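You operate a simulated robot arm through the tools that you are given. There is no shell and no other tool.

You are at the controls of a simulated robot arm. One attempt, no reset.

## Task
Bolt down the orange washer with the last bolt from the block.
Fine: tighten it with the socket key from the upper drawer; put the key back in and shut the drawer. Where these are worked on the way, their far stop is far enough and under half their travel is too little: upper drawer.

The check looks at the end state, three seconds after you hand in, the way a careful person would. Anything else that was tipped, shoved, dropped, spilled or broken makes it a failure.

## Robot
A 6-joint arm with a two-finger parallel gripper, fixed in place. Base frame: the origin is at the foot of the arm, x ahead of it, y to its left, z up; the work surface is at about z = 780. Readings come in mm, degrees, newtons and seconds.
With the tool pointing down near the work surface it reaches from about 240 to 640 mm from the base axis. Its first joint turns from -66.0 to 66.0 degrees. Payload 2.7 kg.
The TCP is the grasp point between the finger pads, 23 mm short of the fingertips. In the tool frame z runs along the fingers and y along their closing line. The gripper opens to 94 mm. The fingers are 38 mm wide and 10 mm thick; the gripper's body (54 by 96 mm) begins 39 mm behind the TCP.
Orientation is that of the tool frame in the base frame, as [roll, pitch, yaw] about the fixed x, y, z axes, in that order (R = Rz(yaw) Ry(pitch) Rx(roll)). With the fingers straight down and closing along the base's y, the tool's x points along the base's -x, its y along +y and its z along -z.

## Interface
- The arm moves only by the tool nudge_tool. Its argument "moves" is text: rows parted by semicolons, each of 7 numbers parted by spaces: the shift along the tool's x, y, z in mm, then the turn, a rotation vector about the tool's x, y, z in rad, then the gripper command, from -1 (shut) to 1 (fully open), values between in proportion. In form: dx dy dz ax ay az claw; .... A call has 1 to 20 rows; each row shifts and turns the commanded pose from where the row before left it, along the tool's axes as they then stand. Each row takes 0.2 s and may step no farther than 50 mm and 8.6 degrees from the row before; otherwise, or with a gripper value out of range, the whole call is refused. Where a pose cannot be reached the arm comes as near as it can. A force on the tool above 40 N (or 10 N above the force at the start of the call, whichever is more), or a blocked arm, ends the call early, and 0.2 s more pass. The fingers move at their own pace (about 45 mm/s each) and stop on an object; they squeeze with about 24 N. The grip force told is the motor's: it shows also when the fingers shut on nothing. Time passes only in rows, and 0.2 s behind the last, so rows that do not move let the fingers close. The reply holds the time, the measured pose of the TCP, the force on the tool along the base axes, the opening and the grip force, in the units named above and with some noise, with the torque about the TCP (base axes, N m) and any sound that the robot's microphone picked up.
- Cameras (640 x 400 px; columns grow to the right, rows downward): "scene" is fixed at [54.8, -426.1, 1403.7]; the picture's right is [0.94, -0.33, 0.00], its down [-0.21, -0.60, -0.77] and it looks along [0.25, 0.73, -0.63] (base axes); focal length 338 px, centre (320, 200). "wrist" rides on the gripper at [86, 16, -75] in the tool frame; the picture's right is [-0.18, 0.98, 0.00], its down [-0.58, -0.11, -0.81] and it looks along [-0.79, -0.15, 0.59] (tool axes); focal length 243 px, centre (320, 200). There is no depth. A picture from a camera that has moved, and an enlarged one, comes with that camera's place and axes in the base frame and with its lens. The place of the scene camera against the robot may be out by one fixed shift of up to 18 mm in any direction.
- camera(camera): a new picture of that camera. The clock stands still meanwhile.
- zoom(camera, box): a new picture of the part [left, top, right, bottom] of that camera's present view, enlarged. The clock stands still meanwhile.
- job_done(): hands the job in; it is judged then, once.

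Places have to be worked out from the pictures, the camera data and where the tool is seen. Open the gripper and draw the arm clear of the work before you hand the job in, unless the task says otherwise.

The tools are called by a JSON object that holds its "api" and its "payload". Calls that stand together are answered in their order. nudge_tool: Moves the arm, as the interface text tells. Its arguments: {"type":"object","properties":{"moves":{"type":"string"}},"required":["moves"]} The other tools are called the same way: camera (camera) takes a picture; zoom (camera, box) takes an enlarged picture of a part of a camera's view; job_done () hands the job in.

At the start:

```text
t: 0.0
ee_pos: [343.9, 297.8, 1092.7]
orientation: [179.9, 0.0, 180.0]
force: [0.3, 0.0, 0.6]
wrist_torque: [0.02, -0.01, 0.01]
finger_gap: 93.5
finger_force: 0.1
```

scene: 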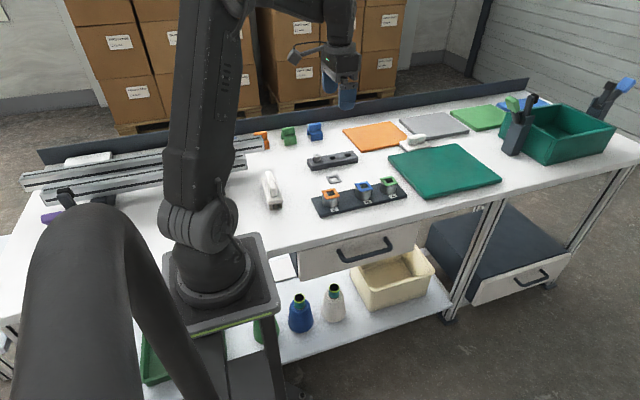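
wrist: 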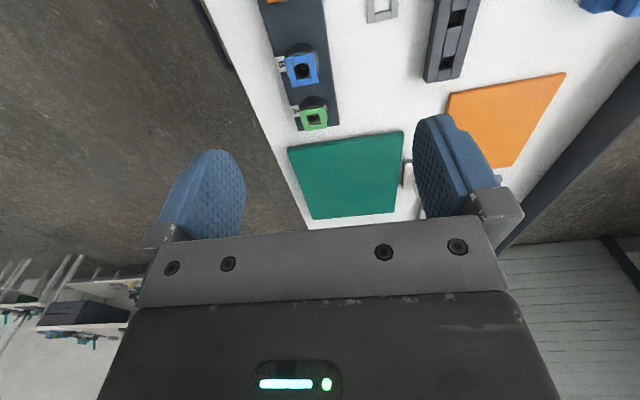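

I start by looking closer at the bench: the strip with orange/blue/green washers, the dark block, and the drawer under the bench.

{"api": "zoom", "payload": {"camera": "scene", "box": [240, 110, 420, 222]}}

{"api": "zoom", "payload": {"camera": "scene", "box": [260, 200, 460, 325]}}

{"api": "zoom", "payload": {"camera": "wrist", "box": [200, 0, 520, 200]}}

{"api": "zoom", "payload": {"camera": "scene", "box": [0, 120, 280, 295]}}

```text
3.56 times, centred on (330, 166) of scene
camera zoom: at [54.8, -426.1, 1403.7], right [0.94, -0.33, 0.0], down [-0.21, -0.6, -0.77], along [0.25, 0.73, -0.63], focal length 1202 px, centre (284, 321)
```

zoom: 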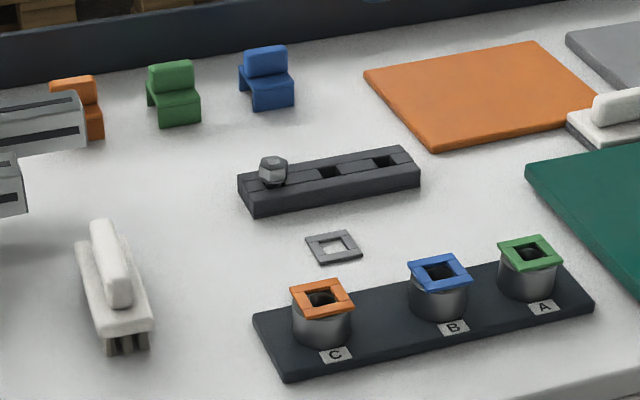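

```text
3.20 times, centred on (360, 262) of scene
camera zoom: at [54.8, -426.1, 1403.7], right [0.94, -0.33, 0.0], down [-0.21, -0.6, -0.77], along [0.25, 0.73, -0.63], focal length 1081 px, centre (192, 0)
```

zoom: 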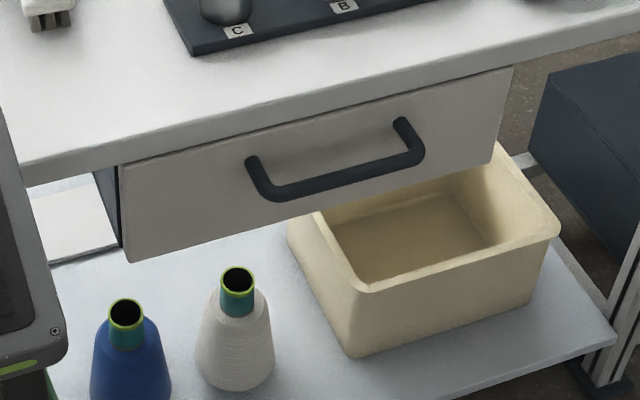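

```text
2.00 times, centred on (360, 100) of wrist
camera zoom: at [256.3, 314.9, 1167.9], right [0.18, 0.98, 0.0], down [0.58, -0.11, 0.81], along [0.79, -0.15, -0.59], focal length 485 px, centre (240, 400)
```

zoom: 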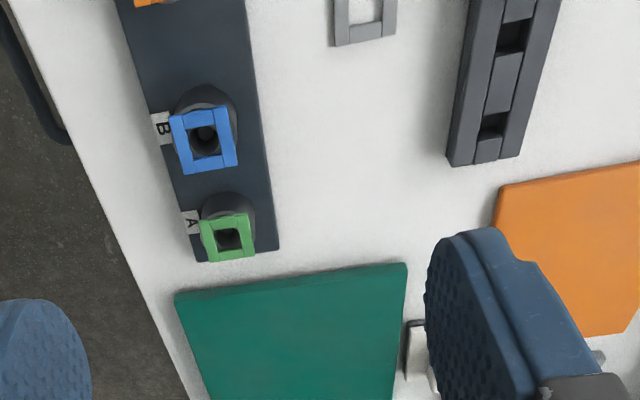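

```text
2.29 times, centred on (140, 208) of scene
camera zoom: at [54.8, -426.1, 1403.7], right [0.94, -0.33, 0.0], down [-0.21, -0.6, -0.77], along [0.25, 0.73, -0.63], focal length 772 px, centre (731, 183)
```

zoom: 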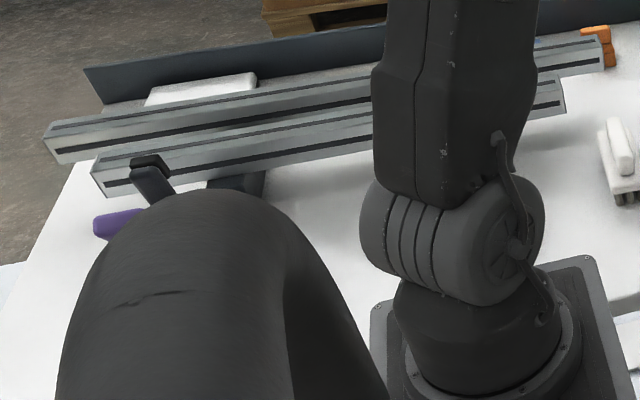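

The strip with posts C/B/A sits near (320–480, 260), and the block with the single bolt sits near (357, 460). The upper drawer is under the bench front edge and opens toward -y. I move the wrist camera in for a closer, accurately located look at post C.

{"api": "nudge_tool", "payload": {"moves": "15.5 -9 37 0 0 0 1; 15.5 -9 37 0 0 0 1; 15.5 -9 37 0 0 0 1; 15.5 -9 37 0 0 0 1; 0 0 0 0 0 0 1"}}

{"api": "camera", "payload": {"camera": "wrist"}}

{"api": "camera", "payload": {"camera": "scene"}}

```text
t: 1.2
ee_pos: [282.0, 260.4, 943.0]
orientation: [179.9, 0.1, -179.9]
force: [0.6, 0.2, 0.3]
wrist_torque: [0.0, 0.01, -0.04]
finger_gap: 94.0
finger_force: 0.0
```

```text
taken
camera wrist: at [194.2, 277.3, 1018.1], right [0.18, 0.98, 0.0], down [0.58, -0.11, 0.81], along [0.79, -0.15, -0.59], focal length 243 px, centre (320, 200)
```

wrist: 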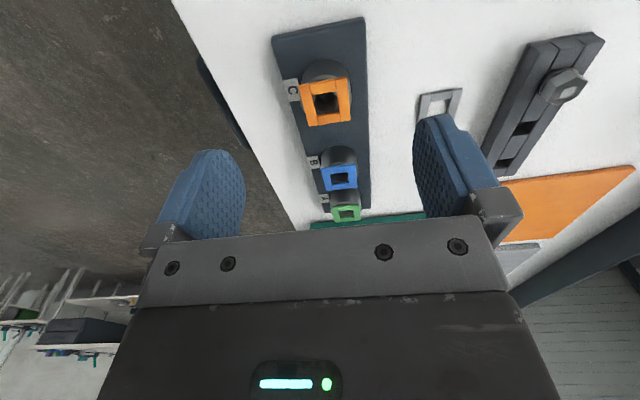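

```text
taken
```

scene: 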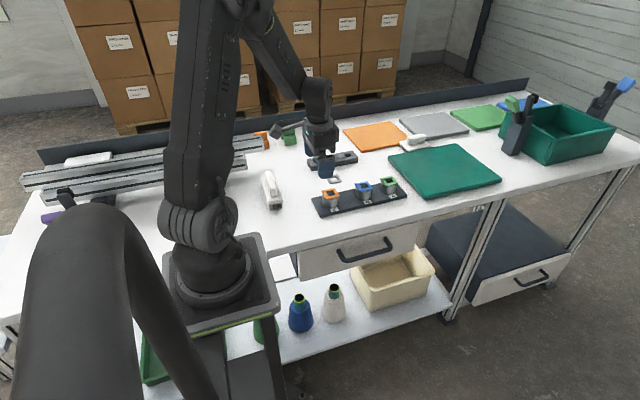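

{"api": "zoom", "payload": {"camera": "wrist", "box": [250, 0, 410, 240]}}

{"api": "zoom", "payload": {"camera": "wrist", "box": [400, 20, 640, 190]}}

```text
1.67 times, centred on (330, 120) of wrist
camera zoom: at [194.2, 277.3, 1018.1], right [0.18, 0.98, 0.0], down [0.58, -0.11, 0.81], along [0.79, -0.15, -0.59], focal length 404 px, centre (303, 333)
```

zoom: 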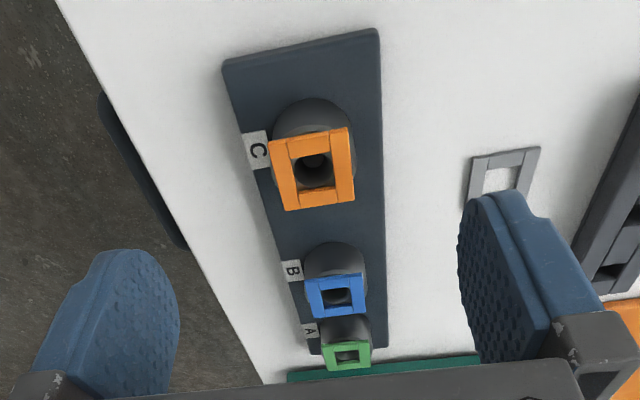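

```text
2.35 times, centred on (520, 105) of wrist
camera zoom: at [194.2, 277.3, 1018.1], right [0.18, 0.98, 0.0], down [0.58, -0.11, 0.81], along [0.79, -0.15, -0.59], focal length 571 px, centre (-151, 424)
```

zoom: 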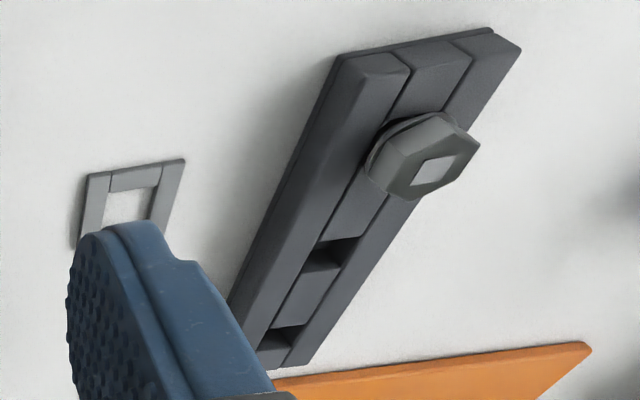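

Triangulating gives washer tops at about z 824, with post C near (314, 260) and B near (414, 261). Next I move above the bolt block for a close-up of the bolt head.

{"api": "nudge_tool", "payload": {"moves": "-11.6 40 8 0 0 0 1; -11.6 40 8 0 0 0 1; -11.6 40 8 0 0 0 1; -11.6 40 8 0 0 0 1; -11.6 40 8 0 0 0 1; 0 0 0 0 0 0 1"}}

{"api": "camera", "payload": {"camera": "wrist"}}

{"api": "zoom", "payload": {"camera": "wrist", "box": [240, 20, 400, 140]}}

```text
t: 2.6
ee_pos: [338.5, 461.3, 907.0]
orientation: [180.0, 0.1, 180.0]
force: [0.3, 0.4, 0.4]
wrist_torque: [0.0, -0.01, -0.03]
finger_gap: 94.1
finger_force: 0.1
```

```text
taken
camera wrist: at [251.7, 478.1, 981.4], right [0.18, 0.98, 0.0], down [0.58, -0.11, 0.81], along [0.79, -0.15, -0.59], focal length 243 px, centre (320, 200)
```

wrist: 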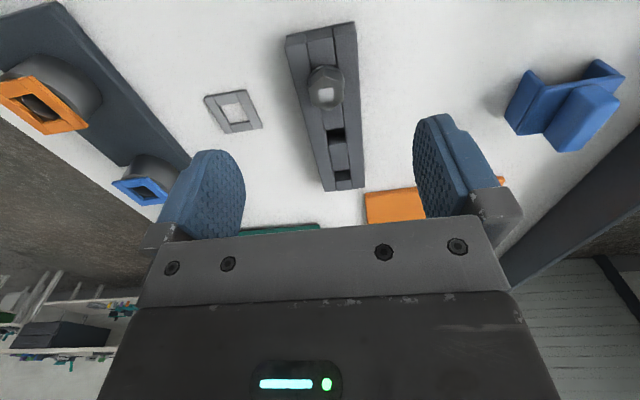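

```text
3.33 times, centred on (320, 80) of wrist
camera zoom: at [251.7, 478.1, 981.4], right [0.18, 0.98, 0.0], down [0.58, -0.11, 0.81], along [0.79, -0.15, -0.59], focal length 809 px, centre (320, 600)
```

zoom: 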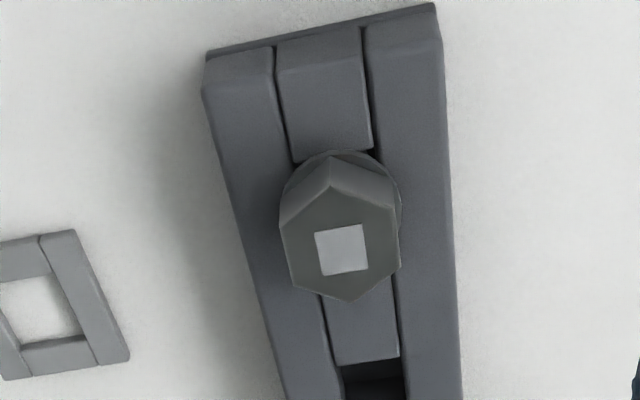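

The bolt head (hex, about 24 mm across flats, flats facing ±y) triangulates to about (344.6, 465.2) with its top at z ≈ 822. I move over it, partway down, and check again.

{"api": "nudge_tool", "payload": {"moves": "-3 2 15 0 0 0 1; -3 2 15 0 0 0 1; 0 0 15 0 0 0 1; 0 0 0 0 0 0 1; 0 0 0 0 0 0 1"}}

{"api": "camera", "payload": {"camera": "wrist"}}

{"api": "zoom", "payload": {"camera": "wrist", "box": [220, 50, 420, 190]}}

{"api": "zoom", "payload": {"camera": "scene", "box": [260, 90, 420, 200]}}

```text
t: 3.8
ee_pos: [344.7, 466.9, 859.7]
orientation: [179.9, 0.2, 180.0]
force: [-0.5, -0.3, -0.8]
wrist_torque: [-0.02, -0.01, 0.0]
finger_gap: 94.3
finger_force: 0.1
```

```text
taken
camera wrist: at [258.4, 483.6, 934.5], right [0.18, 0.98, 0.0], down [0.58, -0.11, 0.81], along [0.79, -0.15, -0.59], focal length 243 px, centre (320, 200)
```

wrist: 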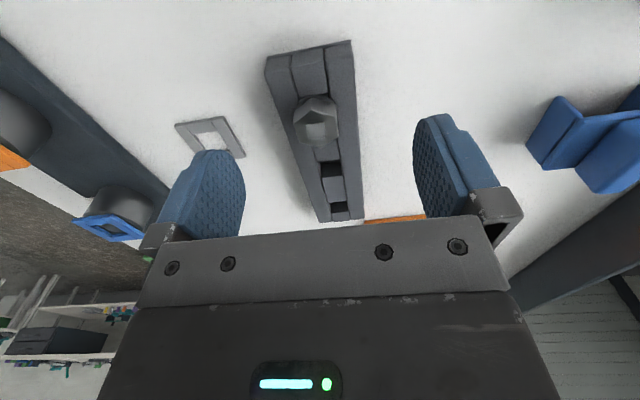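

```text
2.86 times, centred on (320, 120) of wrist
camera zoom: at [258.4, 483.6, 934.5], right [0.18, 0.98, 0.0], down [0.58, -0.11, 0.81], along [0.79, -0.15, -0.59], focal length 693 px, centre (320, 429)
```

zoom: 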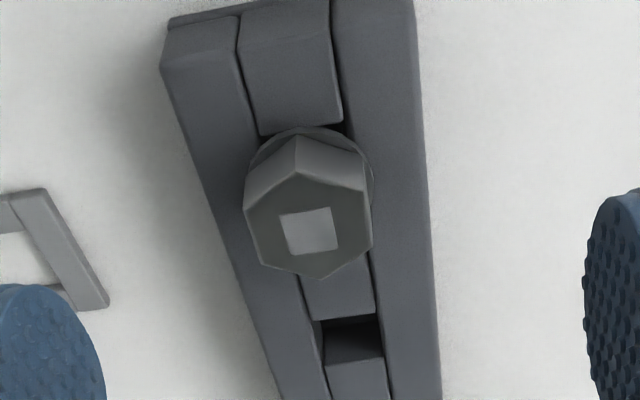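

```text
3.64 times, centred on (340, 145) of scene
camera zoom: at [54.8, -426.0, 1403.7], right [0.94, -0.33, 0.0], down [-0.21, -0.6, -0.77], along [0.25, 0.73, -0.63], focal length 1229 px, centre (247, 400)
```

zoom: 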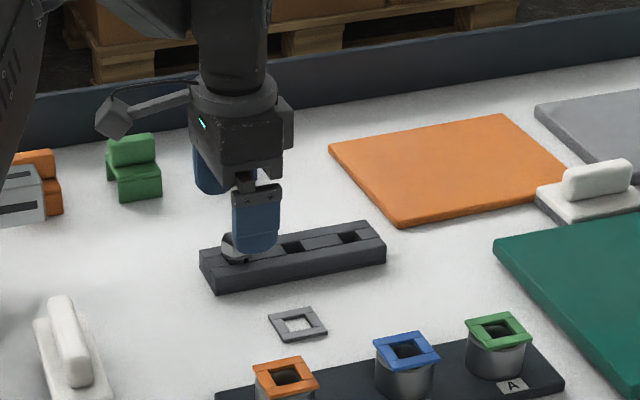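

The close-up confirms the bolt at (344.2, 465.3), top z ≈ 822. I lower to TCP z ≈ 835 so the fingertips straddle the head just above the block, then close.

{"api": "nudge_tool", "payload": {"moves": "0 -1.5 10 0 0 0 1; 0 0 8 0 0 0 1; 0 0 6.5 0 0 0 1; 0 0 0 0 0 0 1"}}

{"api": "camera", "payload": {"camera": "wrist"}}

{"api": "zoom", "payload": {"camera": "scene", "box": [280, 130, 380, 190]}}

```text
t: 4.8
ee_pos: [345.7, 463.1, 835.6]
orientation: [179.9, 0.1, -179.9]
force: [-0.4, -0.3, 0.1]
wrist_torque: [-0.01, -0.01, -0.03]
finger_gap: 94.1
finger_force: 0.1
```

```text
taken
camera wrist: at [258.9, 481.4, 909.6], right [0.18, 0.98, 0.0], down [0.58, -0.11, 0.81], along [0.79, -0.15, -0.59], focal length 243 px, centre (320, 200)
```

wrist: 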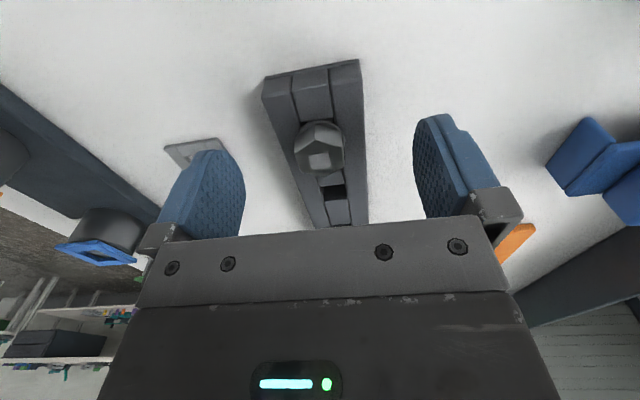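

```text
6.40 times, centred on (330, 160) of scene
camera zoom: at [54.8, -426.1, 1403.7], right [0.94, -0.33, 0.0], down [-0.21, -0.6, -0.77], along [0.25, 0.73, -0.63], focal length 2163 px, centre (256, 456)
```

zoom: 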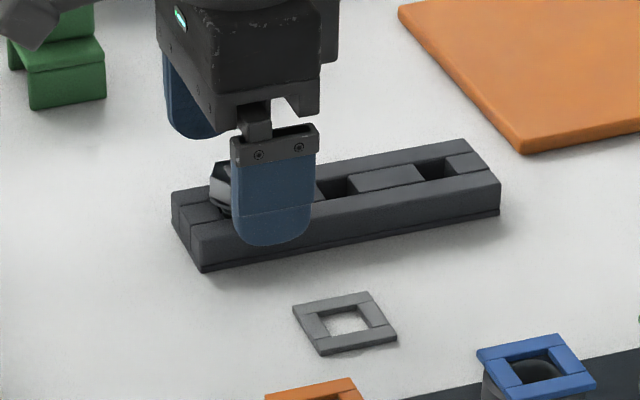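

The fingertips sit around z ≈ 812, above the block top (~805), either side of the head. I close the gripper on the bolt head.

{"api": "nudge_tool", "payload": {"moves": "0 0 0 0 0 0 -1; 0 0 0 0 0 0 -1; 0 0 0 0 0 0 -1; 0 0 0 0 0 0 -1; 0 0 0 0 0 0 -1; 0 0 0 0 0 0 -1; 0 0 0 0 0 0 -1"}}

{"api": "camera", "payload": {"camera": "wrist"}}

{"api": "zoom", "payload": {"camera": "scene", "box": [280, 130, 380, 190]}}

```text
t: 6.4
ee_pos: [345.3, 465.1, 834.3]
orientation: [179.9, 0.1, -179.9]
force: [0.3, -0.7, -0.5]
wrist_torque: [0.01, -0.01, -0.01]
finger_gap: 23.2
finger_force: 23.4
```

```text
taken
camera wrist: at [258.8, 481.4, 909.7], right [0.18, 0.98, 0.0], down [0.58, -0.11, 0.81], along [0.79, -0.15, -0.59], focal length 243 px, centre (320, 200)
```

wrist: 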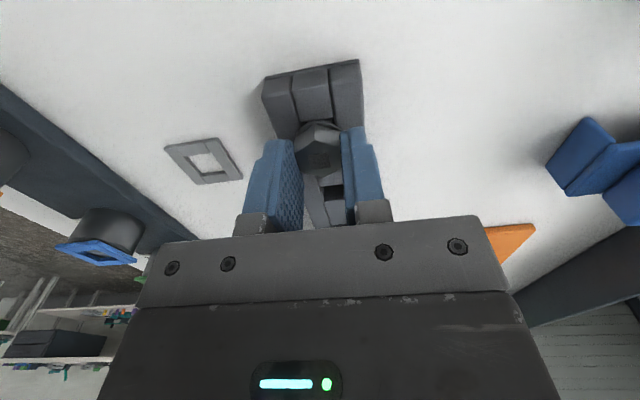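

```text
6.40 times, centred on (330, 160) of scene
camera zoom: at [54.8, -426.0, 1403.7], right [0.94, -0.33, 0.0], down [-0.21, -0.6, -0.77], along [0.25, 0.73, -0.63], focal length 2163 px, centre (256, 456)
```

zoom: 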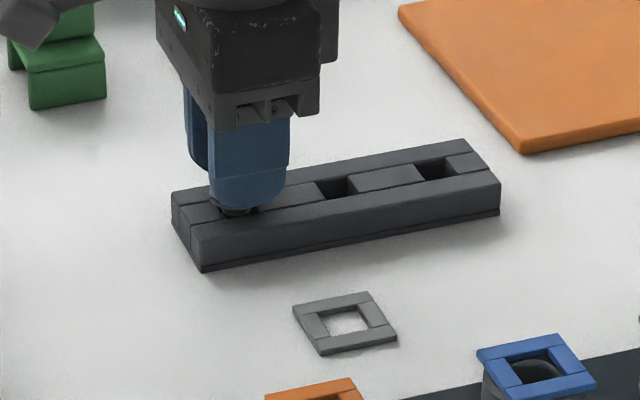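

The gripper holds the head with a 23.2 mm gap and no side force. I lift straight up slowly and watch the force and gap.

{"api": "nudge_tool", "payload": {"moves": "0 0 -5 0 0 0 -1; 0 0 -8 0 0 0 -1; 0 0 -10 0 0 0 -1; 0 0 -12 0 0 0 -1; 0 0 -12 0 0 0 -1; 0 0 -12 0 0 0 -1; 0 0 -12 0 0 0 -1; 0 0 0 0 0 0 -1"}}

{"api": "camera", "payload": {"camera": "wrist"}}

{"api": "zoom", "payload": {"camera": "scene", "box": [260, 100, 400, 190]}}

```text
t: 8.2
ee_pos: [344.0, 465.1, 908.8]
orientation: [179.9, 0.1, 180.0]
force: [-0.7, -0.2, 0.2]
wrist_torque: [0.01, 0.01, -0.01]
finger_gap: 23.3
finger_force: 23.7
```

```text
taken
camera wrist: at [257.8, 481.5, 982.6], right [0.18, 0.98, 0.0], down [0.58, -0.11, 0.81], along [0.79, -0.15, -0.59], focal length 243 px, centre (320, 200)
```

wrist: 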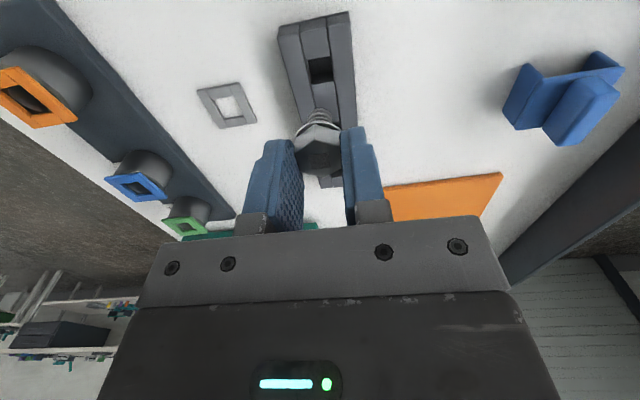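

```text
4.44 times, centred on (330, 145) of scene
camera zoom: at [54.8, -426.0, 1403.7], right [0.94, -0.33, 0.0], down [-0.21, -0.6, -0.77], along [0.25, 0.73, -0.63], focal length 1502 px, centre (276, 444)
```

zoom: 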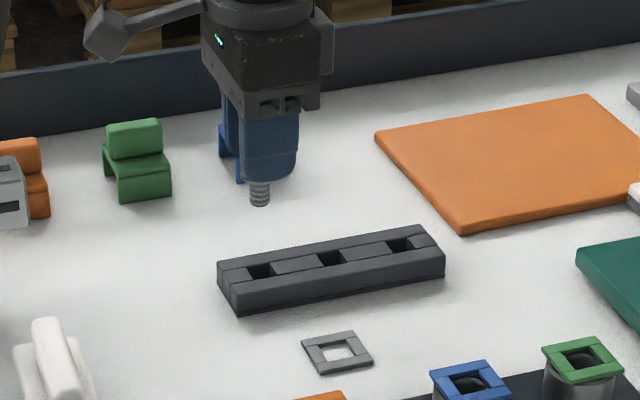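

The bolt is out, upright in the fingers. I zoom in on how it sits in the grip.

{"api": "zoom", "payload": {"camera": "wrist", "box": [240, 80, 400, 200]}}

{"api": "zoom", "payload": {"camera": "scene", "box": [290, 100, 350, 150]}}

```text
3.33 times, centred on (320, 140) of wrist
camera zoom: at [257.8, 481.5, 982.6], right [0.18, 0.98, 0.0], down [0.58, -0.11, 0.81], along [0.79, -0.15, -0.59], focal length 809 px, centre (320, 400)
```

zoom: 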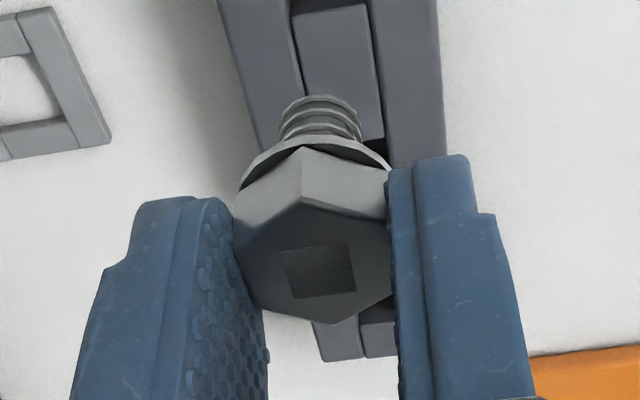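

```text
8.00 times, centred on (320, 125) of scene
camera zoom: at [54.8, -426.0, 1403.7], right [0.94, -0.33, 0.0], down [-0.21, -0.6, -0.77], along [0.25, 0.73, -0.63], focal length 2703 px, centre (320, 800)
```

zoom: 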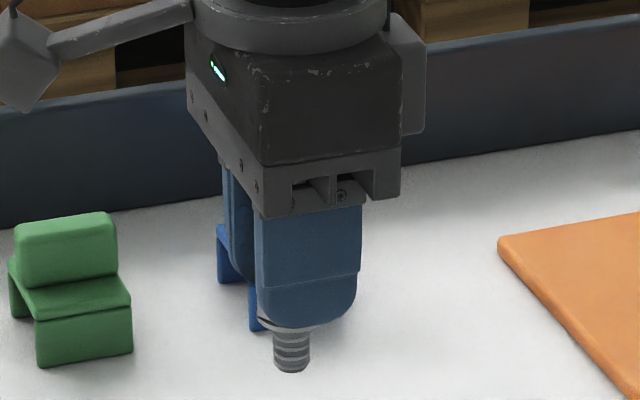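

The bolt is centred in the grip (tool x ≈ 0, y ≈ 0) and points straight down. I carry it over post C at this height and look again to refine the hole position.

{"api": "nudge_tool", "payload": {"moves": "3 -20 0 0 0 0 -1; 5.5 -37 0 0 0 0 -1; 5.5 -37 0 0 0 0 -1; 5.5 -37 0 0 0 0 -1; 5.5 -37 0 0 0 0 -1; 5 -37 0 0 0 0 -1; 0 0 0 0 0 0 -1; 0 0 0 0 0 0 -1"}}

{"api": "camera", "payload": {"camera": "wrist"}}

{"api": "zoom", "payload": {"camera": "wrist", "box": [240, 20, 400, 140]}}

{"api": "zoom", "payload": {"camera": "scene", "box": [290, 150, 370, 220]}}

```text
t: 10.0
ee_pos: [314.9, 258.3, 905.4]
orientation: [179.9, 0.0, -180.0]
force: [0.9, 0.3, -0.7]
wrist_torque: [-0.01, 0.0, 0.0]
finger_gap: 23.6
finger_force: 24.5
```

```text
taken
camera wrist: at [228.7, 276.6, 980.4], right [0.18, 0.98, 0.0], down [0.58, -0.11, 0.81], along [0.79, -0.15, -0.59], focal length 243 px, centre (320, 200)
```

wrist: 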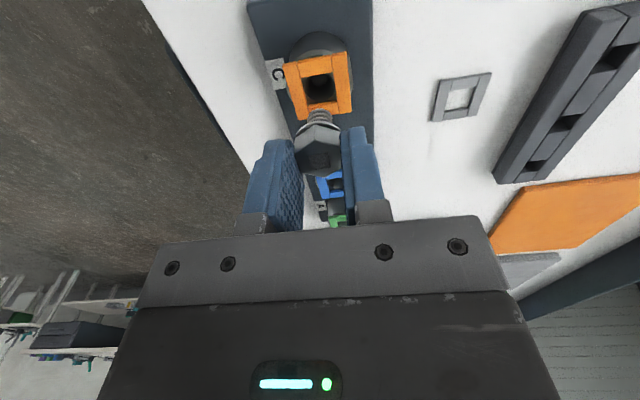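

```text
3.33 times, centred on (320, 80) of wrist
camera zoom: at [228.7, 276.6, 980.4], right [0.18, 0.98, 0.0], down [0.58, -0.11, 0.81], along [0.79, -0.15, -0.59], focal length 809 px, centre (320, 600)
```

zoom: 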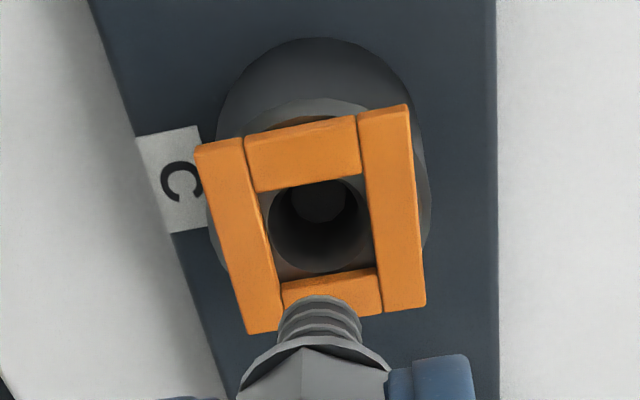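

```text
5.71 times, centred on (330, 185) of scene
camera zoom: at [54.8, -426.1, 1403.7], right [0.94, -0.33, 0.0], down [-0.21, -0.6, -0.77], along [0.25, 0.73, -0.63], focal length 1931 px, centre (263, 286)
```

zoom: 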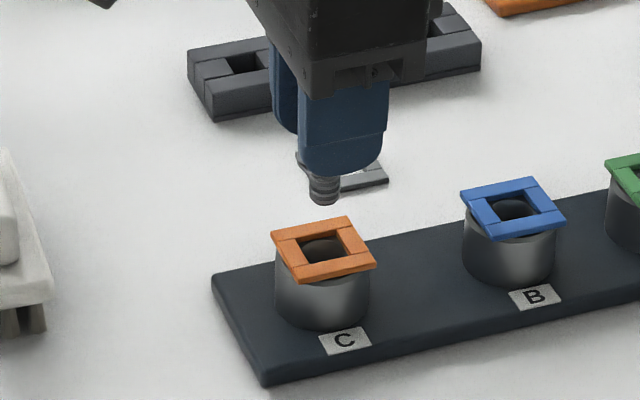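

The washer/hole centre is within about 1 mm of the bolt axis by the wrist view. I go down 22 mm and check alignment again before inserting.

{"api": "nudge_tool", "payload": {"moves": "0 0 8 0 0 0 -1; 0 0 8 0 0 0 -1; 0 0 6 0 0 0 -1; 0 0 0 0 0 0 -1; 0 0 0 0 0 0 -1"}}

{"api": "zoom", "payload": {"camera": "wrist", "box": [240, 40, 400, 160]}}

{"api": "zoom", "payload": {"camera": "scene", "box": [300, 160, 360, 215]}}

```text
t: 11.2
ee_pos: [316.1, 259.8, 884.7]
orientation: [179.9, 0.0, 180.0]
force: [0.4, 0.0, -1.0]
wrist_torque: [0.01, 0.01, 0.04]
finger_gap: 23.3
finger_force: 23.8
```

```text
3.33 times, centred on (320, 100) of wrist
camera zoom: at [229.2, 275.7, 959.2], right [0.18, 0.98, 0.0], down [0.58, -0.11, 0.81], along [0.79, -0.15, -0.59], focal length 809 px, centre (320, 533)
```

zoom: 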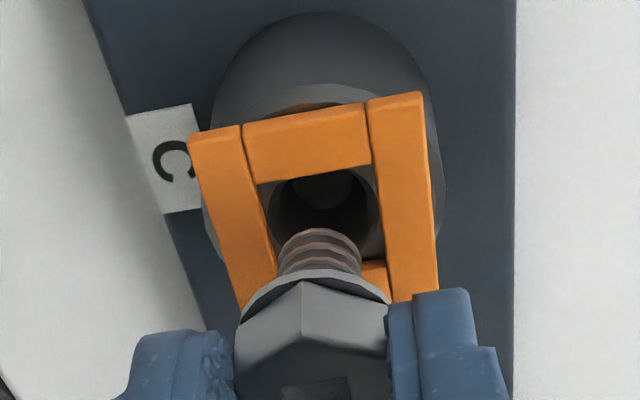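

```text
7.27 times, centred on (330, 188) of scene
camera zoom: at [54.8, -426.0, 1403.7], right [0.94, -0.33, 0.0], down [-0.21, -0.6, -0.77], along [0.25, 0.73, -0.63], focal length 2458 px, centre (247, 291)
```

zoom: 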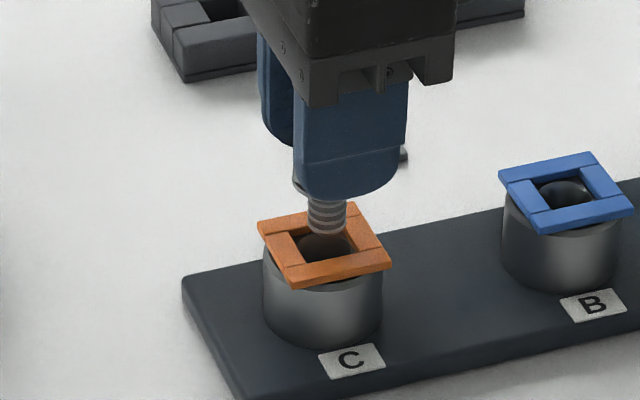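

The bolt axis sits over the hole within ~1 mm and the tip is about 10 mm above the washer. I descend in small steps, watching the force.

{"api": "nudge_tool", "payload": {"moves": "0 0.5 4 0 0 0 -1; 0 0 4 0 0 0 -1; 0 0 4 0 0 0 -1; 0 0 3 0 0 0 -1; 0 0 0 0 0 0 -1"}}

{"api": "zoom", "payload": {"camera": "wrist", "box": [240, 40, 400, 160]}}

{"api": "zoom", "payload": {"camera": "scene", "box": [300, 160, 360, 215]}}

```text
t: 12.4
ee_pos: [316.5, 260.6, 871.2]
orientation: [180.0, 0.1, 180.0]
force: [0.3, 0.7, -0.5]
wrist_torque: [0.01, 0.01, 0.0]
finger_gap: 23.3
finger_force: 24.0
```

```text
3.33 times, centred on (320, 100) of wrist
camera zoom: at [229.0, 277.3, 944.6], right [0.18, 0.98, 0.0], down [0.58, -0.11, 0.81], along [0.79, -0.15, -0.59], focal length 809 px, centre (320, 533)
```

zoom: 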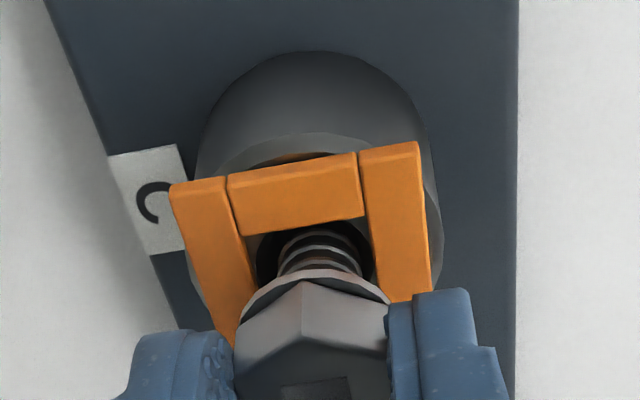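

```text
7.27 times, centred on (330, 188) of scene
camera zoom: at [54.8, -426.0, 1403.7], right [0.94, -0.33, 0.0], down [-0.21, -0.6, -0.77], along [0.25, 0.73, -0.63], focal length 2458 px, centre (247, 291)
```

zoom: 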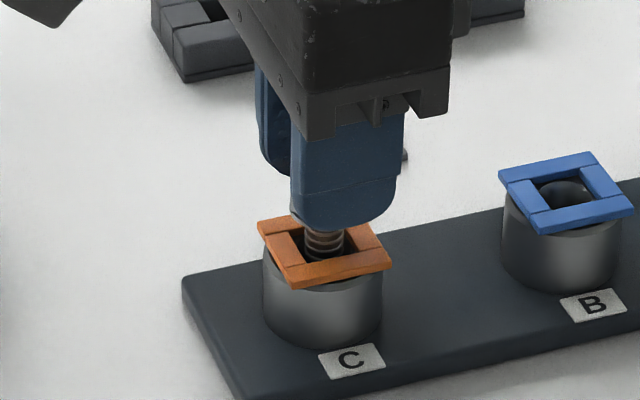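

The tip is entering the washer opening, with the hole centre ~0.7 mm toward -y of the axis. I correct that and continue down in small steps.

{"api": "nudge_tool", "payload": {"moves": "0 -0.7 0 0 0 0 -1; 0 0 3 0 0 0 -1; 0 0 3 0 0 0 -1; 0 0 3 0 0 0 -1; 0 0 0 0 0 0 -1"}}

{"api": "zoom", "payload": {"camera": "wrist", "box": [240, 40, 400, 160]}}

{"api": "zoom", "payload": {"camera": "scene", "box": [300, 160, 360, 215]}}

```text
t: 13.6
ee_pos: [315.4, 259.7, 861.5]
orientation: [179.8, 0.2, 180.0]
force: [1.7, -4.9, 15.8]
wrist_torque: [-0.14, -0.02, 0.01]
finger_gap: 23.7
finger_force: 23.9
```

```text
3.33 times, centred on (320, 100) of wrist
camera zoom: at [229.3, 276.5, 935.9], right [0.18, 0.98, 0.0], down [0.58, -0.11, 0.81], along [0.79, -0.15, -0.59], focal length 809 px, centre (320, 533)
```

zoom: 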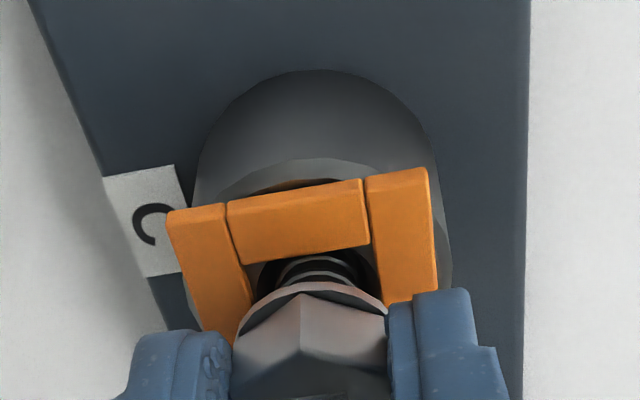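

```text
7.27 times, centred on (330, 188) of scene
camera zoom: at [54.7, -426.3, 1403.7], right [0.94, -0.33, 0.0], down [-0.21, -0.6, -0.77], along [0.26, 0.73, -0.63], focal length 2458 px, centre (247, 291)
```

zoom: 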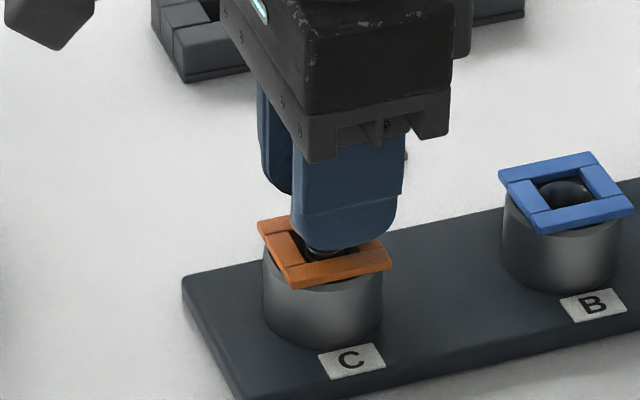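

Contact: about 16 N upward with the tool pushed toward -y/+x, so the tip touches the +y/-x side of the bore entry. I ease up slightly, shift about 1 mm -y and 0.5 mm +x, and press gently again.

{"api": "nudge_tool", "payload": {"moves": "0 0 -2 0 0 0 -1; -0.5 -1.0 0 0 0 0 -1; 0 0 0 0 0 0 -1; 0 0 1 0 0 0 -1; 0 0 1 0 0 0 -1; 0 0 1 0 0 0 -1; 0 0 0 0 0 0 -1"}}

{"api": "zoom", "payload": {"camera": "wrist", "box": [240, 40, 400, 160]}}

```text
t: 15.2
ee_pos: [316.8, 259.4, 860.3]
orientation: [179.6, 0.3, 180.0]
force: [-8.1, 22.3, 14.9]
wrist_torque: [0.48, 0.18, -0.03]
finger_gap: 23.5
finger_force: 23.8
```

```text
3.33 times, centred on (320, 100) of wrist
camera zoom: at [229.6, 276.1, 935.1], right [0.18, 0.98, 0.01], down [0.58, -0.11, 0.81], along [0.8, -0.15, -0.59], focal length 809 px, centre (320, 533)
```

zoom: 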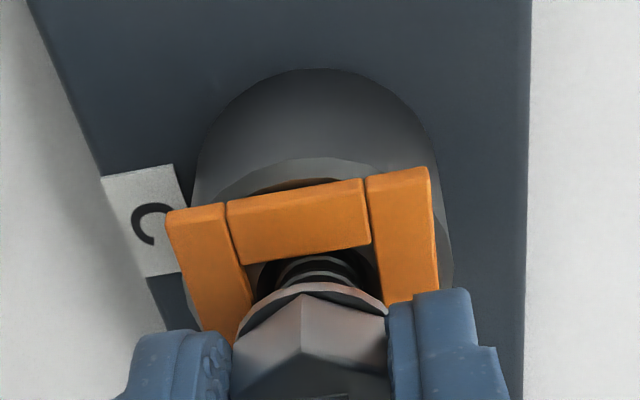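

The lateral force reversed strongly, so the tip is already captured snugly in the bore; the earlier position was nearly right. I move back 0.8 mm in +y and 0.4 mm in -x to relieve it.

{"api": "nudge_tool", "payload": {"moves": "0.2 0.4 0 0 0 0 -1; 0.2 0.4 0 0 0 0 -1; 0 0 0 0 0 0 -1; 0 0 0 0 0 0 -1"}}

{"api": "zoom", "payload": {"camera": "scene", "box": [310, 175, 350, 210]}}

```text
t: 16.2
ee_pos: [316.8, 260.0, 859.8]
orientation: [179.8, 0.3, -180.0]
force: [5.5, 15.7, 6.0]
wrist_torque: [0.29, -0.23, -0.08]
finger_gap: 23.2
finger_force: 24.2
```

```text
11.43 times, centred on (330, 192) of scene
camera zoom: at [54.9, -425.7, 1403.8], right [0.94, -0.33, 0.0], down [-0.21, -0.6, -0.77], along [0.25, 0.73, -0.63], focal length 3862 px, centre (206, 286)
```

zoom: 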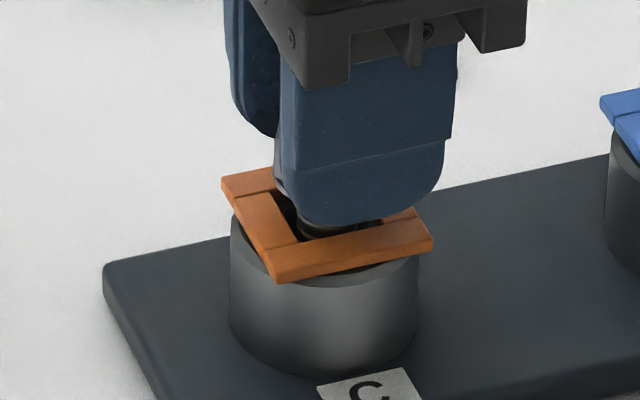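

Some side load (+15 N in y) remains, so I shift a bit more in +y and slightly +x to unload it.

{"api": "nudge_tool", "payload": {"moves": "-0.15 0.3 0 0 0 0 -1; 0 0.3 0 0 0 0 -1; 0 0 0 0 0 0 -1; 0 0 0 0 0 0 -1"}}

```text
t: 17.2
ee_pos: [316.5, 260.7, 861.0]
orientation: [179.8, 0.3, -180.0]
force: [14.7, 6.8, 1.8]
wrist_torque: [0.13, -0.38, 0.0]
finger_gap: 23.5
finger_force: 24.3
```

Side loads are still shifting a little; I hold still a moment to see steady values before releasing.

{"api": "nudge_tool", "payload": {"moves": "0 0 0 0 0 0 -1; 0 0 0 0 0 0 -1; 0 0 0 0 0 0 -1"}}

{"api": "zoom", "payload": {"camera": "wrist", "box": [240, 40, 400, 160]}}

```text
t: 18.0
ee_pos: [317.1, 261.1, 860.6]
orientation: [179.8, 0.2, -180.0]
force: [15.7, 5.4, 1.1]
wrist_torque: [0.1, -0.35, -0.04]
finger_gap: 23.6
finger_force: 23.6
```

```text
3.33 times, centred on (320, 100) of wrist
camera zoom: at [229.1, 276.4, 934.8], right [0.18, 0.98, 0.0], down [0.58, -0.11, 0.81], along [0.79, -0.15, -0.59], focal length 809 px, centre (320, 533)
```

zoom: 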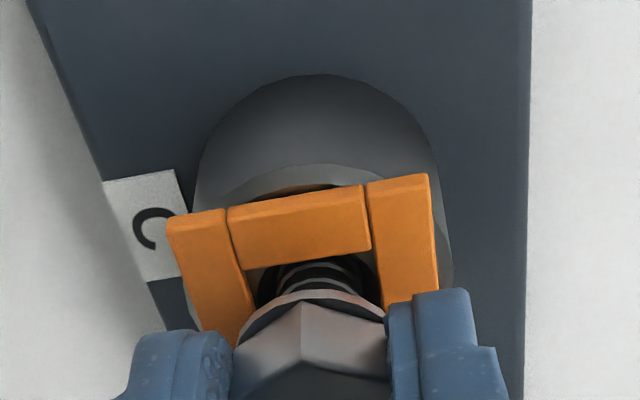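

The side forces act at grip height, so the bolt itself is firmly captured in the bore. I open the gripper partially and check that it stands by itself.

{"api": "nudge_tool", "payload": {"moves": "0 0 0 0 0 0 -0.3; 0 0 0 0 0 0 -0.1; 0 0 0 0 0 0 0.1; 0 0 0 0 0 0 0.1; 0 0 0 0 0 0 0.1"}}

{"api": "zoom", "payload": {"camera": "wrist", "box": [240, 40, 400, 160]}}

{"api": "zoom", "payload": {"camera": "scene", "box": [300, 160, 360, 215]}}

```text
t: 19.2
ee_pos: [315.6, 260.9, 859.7]
orientation: [179.8, 0.0, 180.0]
force: [-0.8, -0.4, 0.0]
wrist_torque: [-0.01, 0.0, 0.02]
finger_gap: 51.5
finger_force: 0.1
```

```text
3.33 times, centred on (320, 100) of wrist
camera zoom: at [228.4, 276.1, 934.7], right [0.18, 0.98, 0.0], down [0.58, -0.11, 0.81], along [0.79, -0.15, -0.59], focal length 809 px, centre (320, 533)
```

zoom: 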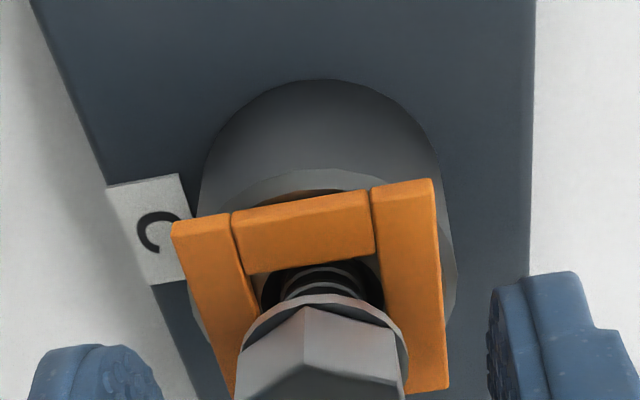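

```text
7.27 times, centred on (330, 188) of scene
camera zoom: at [54.8, -426.0, 1403.7], right [0.94, -0.33, 0.0], down [-0.21, -0.6, -0.77], along [0.25, 0.73, -0.63], focal length 2458 px, centre (247, 291)
```

zoom: 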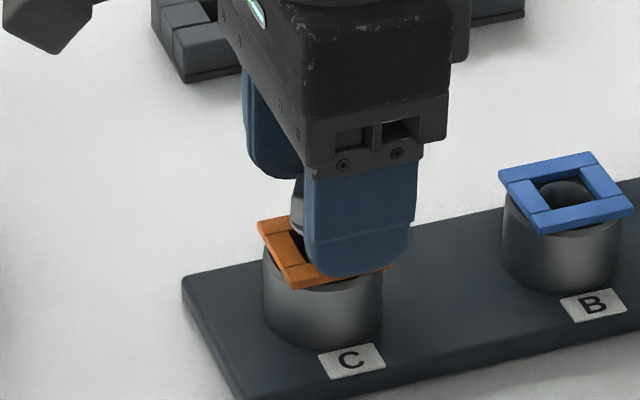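

The bolt stands on its own in the washer and post. I rise straight up to clear it and inspect it.

{"api": "nudge_tool", "payload": {"moves": "0 0 -10 0 0 0 0.3; 0 0 -20 0 0 0 0.3; 0 0 -25 0 0 0 0.3; 0 0 -25 0 0 0 0.3; 0 0 0 0 0 0 0.3"}}

{"api": "zoom", "payload": {"camera": "wrist", "box": [240, 20, 400, 140]}}

{"api": "zoom", "payload": {"camera": "scene", "box": [300, 160, 360, 215]}}

```text
t: 20.4
ee_pos: [314.7, 260.7, 938.1]
orientation: [179.9, 0.2, -180.0]
force: [-0.6, -0.4, -0.5]
wrist_torque: [0.0, -0.03, -0.04]
finger_gap: 61.1
finger_force: 0.1
```

```text
3.33 times, centred on (320, 80) of wrist
camera zoom: at [228.9, 277.7, 1012.8], right [0.18, 0.98, 0.0], down [0.58, -0.11, 0.81], along [0.79, -0.15, -0.59], focal length 809 px, centre (320, 600)
```

zoom: 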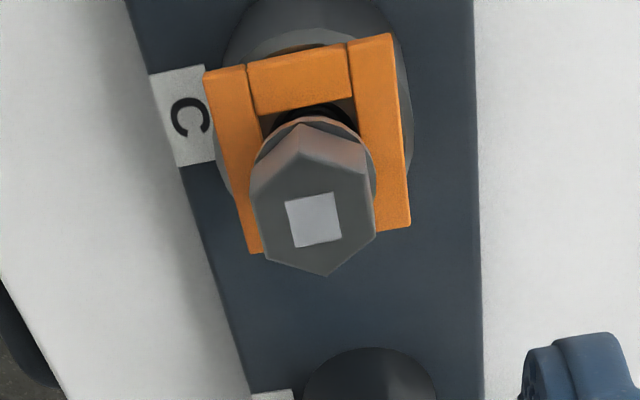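

```text
7.27 times, centred on (330, 188) of scene
camera zoom: at [54.8, -426.1, 1403.7], right [0.94, -0.33, 0.0], down [-0.21, -0.6, -0.77], along [0.25, 0.73, -0.63], focal length 2458 px, centre (247, 291)
```

zoom: 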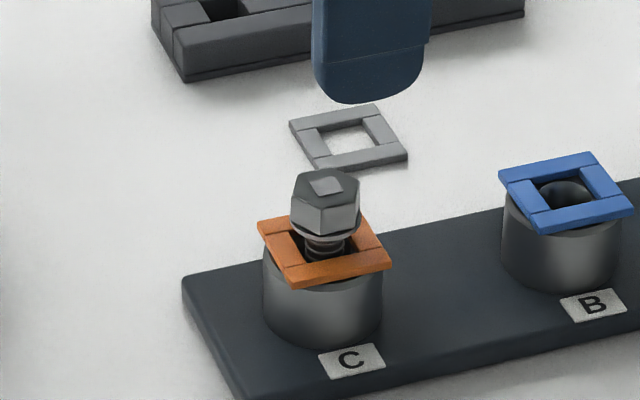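

The bolt stands upright in post C, its head about 12 mm above its seat. Now the drawer: I zoom in on its front and handle.

{"api": "zoom", "payload": {"camera": "scene", "box": [285, 210, 425, 290]}}

{"api": "zoom", "payload": {"camera": "scene", "box": [330, 225, 400, 270]}}

```text
4.57 times, centred on (355, 250) of scene
camera zoom: at [54.8, -426.1, 1403.7], right [0.94, -0.33, 0.0], down [-0.21, -0.6, -0.77], along [0.25, 0.73, -0.63], focal length 1545 px, centre (160, -29)
```

zoom: 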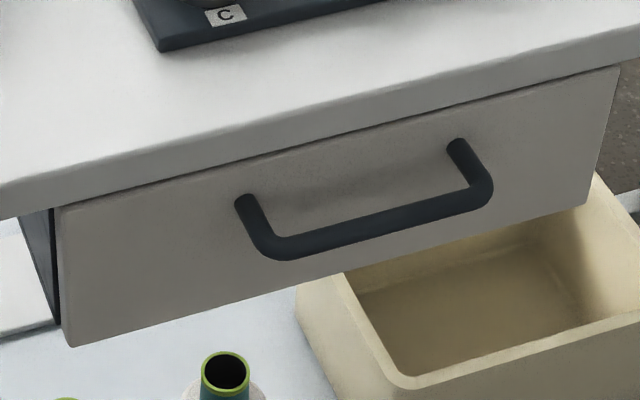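

```text
8.89 times, centred on (365, 248) of scene
camera zoom: at [54.8, -426.1, 1403.7], right [0.94, -0.33, 0.0], down [-0.21, -0.6, -0.77], along [0.25, 0.73, -0.63], focal length 3004 px, centre (-80, -222)
```

zoom: 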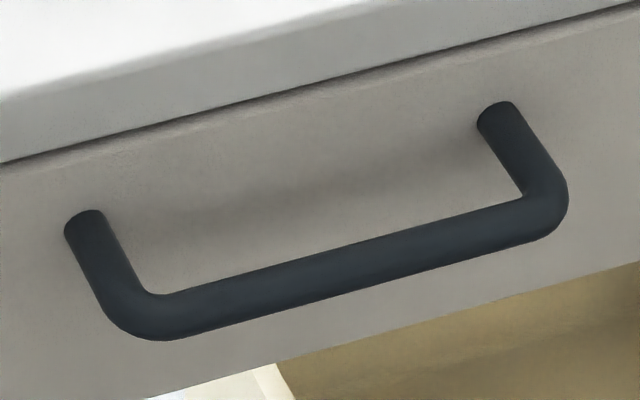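

The handle bar stands about 44 mm off the drawer front near (360, 101, 716), with the bench edge at y ≈ 145. I plan a tilted (35°) approach from the front. First I move out in front of the bench and tilt the tool, then look.

{"api": "nudge_tool", "payload": {"moves": "-8 -40 0 0 0 0 0.3; -10 -43 0 0 0 0 0.3; -10 -43 0 0 0 0 0.3; -10 -43 0 0 0 0 0.3; -8 -40 0 0 0 0 0.3; 0 0 0 -0.122 0 0 0.3; 0 0 0 -0.122 0 0 0.3; 0 0 0 -0.122 0 0 0.3; 0 0 0 -0.122 0 0 0.3; 0 0 0 -0.122 0 0 0.3; 0 0 0 0 0 0 0.3"}}

{"api": "camera", "payload": {"camera": "wrist"}}

{"api": "camera", "payload": {"camera": "scene"}}

```text
t: 22.8
ee_pos: [361.7, 50.7, 939.3]
orientation: [144.8, 0.1, 180.0]
force: [-0.1, -0.4, 0.4]
wrist_torque: [0.02, -0.02, -0.01]
finger_gap: 61.1
finger_force: 0.1
```

```text
taken
camera wrist: at [274.8, 22.1, 1009.7], right [0.18, 0.8, 0.57], down [0.58, -0.55, 0.6], along [0.79, 0.22, -0.57], focal length 243 px, centre (320, 200)
```

wrist: 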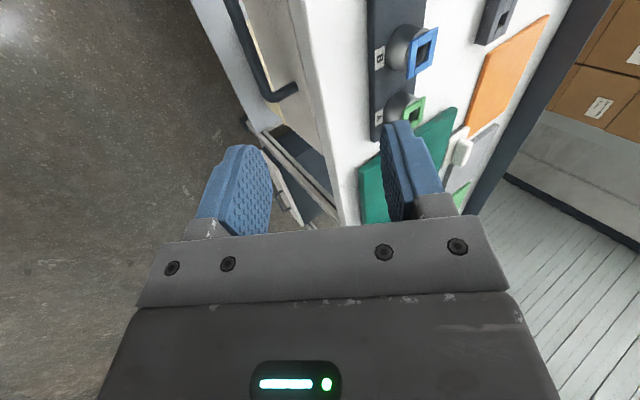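

```text
taken
```

scene: 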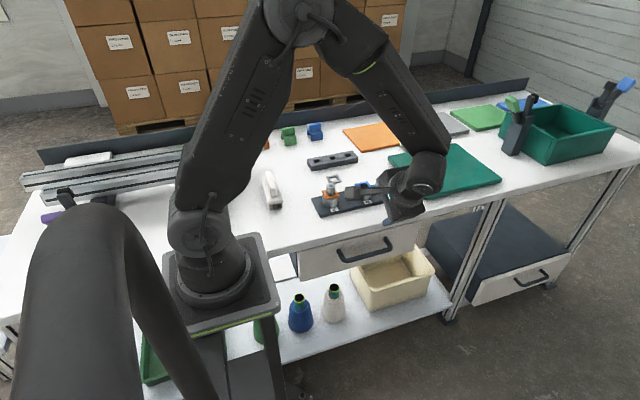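

The wrist view confirms the right handle mount near (441, 145, 716). I move down and in front for a closer look at the bar.

{"api": "nudge_tool", "payload": {"moves": "0 -28.4 28.9 0 0 0 0.1; 0 -28.4 28.9 0 0 0 -0.1; 0 -28.4 28.9 0 0 0 -0.1; 0 0 0 0 0 0 -0.1; 0 0 0 0 0 0 -0.1"}}

{"api": "camera", "payload": {"camera": "wrist"}}

{"api": "camera", "payload": {"camera": "scene"}}

```text
t: 24.0
ee_pos: [363.5, 34.3, 822.3]
orientation: [145.0, 0.1, 179.9]
force: [-0.6, -0.6, -0.5]
wrist_torque: [0.02, 0.02, 0.02]
finger_gap: 42.5
finger_force: 0.0
```

```text
taken
camera wrist: at [276.8, 4.9, 892.3], right [0.18, 0.8, 0.56], down [0.58, -0.55, 0.6], along [0.79, 0.22, -0.57], focal length 243 px, centre (320, 200)
```

wrist: 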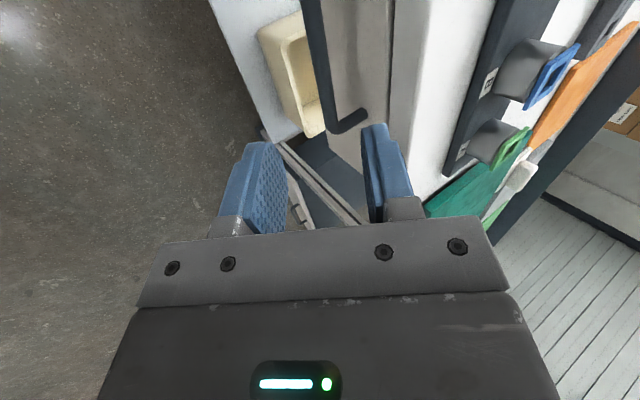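

```text
taken
```

scene: 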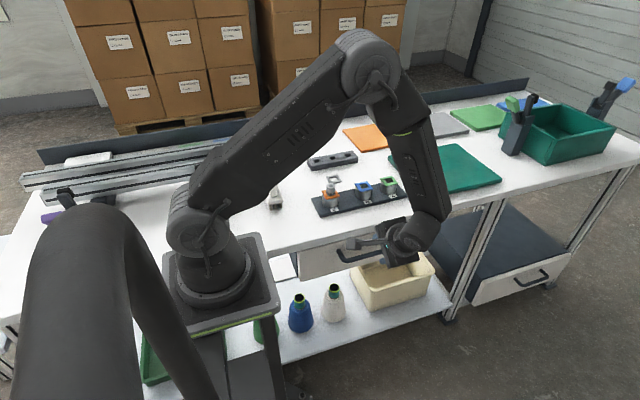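

I zoom on the handle in the wrist view for precise bar position.

{"api": "zoom", "payload": {"camera": "wrist", "box": [260, 0, 440, 140]}}

{"api": "zoom", "payload": {"camera": "scene", "box": [300, 200, 450, 290]}}

```text
2.86 times, centred on (350, 70) of wrist
camera zoom: at [276.8, 4.9, 892.3], right [0.18, 0.8, 0.56], down [0.58, -0.55, 0.6], along [0.79, 0.22, -0.57], focal length 693 px, centre (234, 571)
```

zoom: 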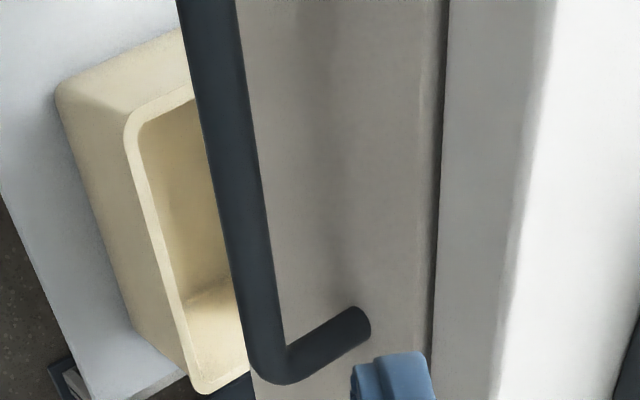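

```text
4.27 times, centred on (375, 245) of scene
camera zoom: at [54.8, -426.1, 1403.7], right [0.94, -0.33, 0.0], down [-0.21, -0.6, -0.77], along [0.25, 0.73, -0.63], focal length 1442 px, centre (85, 8)
```

zoom: 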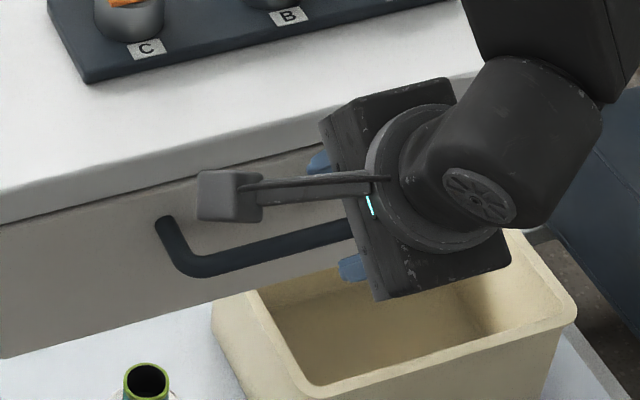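

I check the settled pose (the reading seems a few mm off the command) before approaching the bar.

{"api": "nudge_tool", "payload": {"moves": "0 0 0 0 0 0 -0.1; 0 0 0 0 0 0 -0.1"}}

```text
t: 24.6
ee_pos: [362.5, 33.3, 822.6]
orientation: [145.0, 0.1, -180.0]
force: [-0.6, 0.6, 0.0]
wrist_torque: [0.0, 0.03, 0.02]
finger_gap: 42.4
finger_force: 0.1
```

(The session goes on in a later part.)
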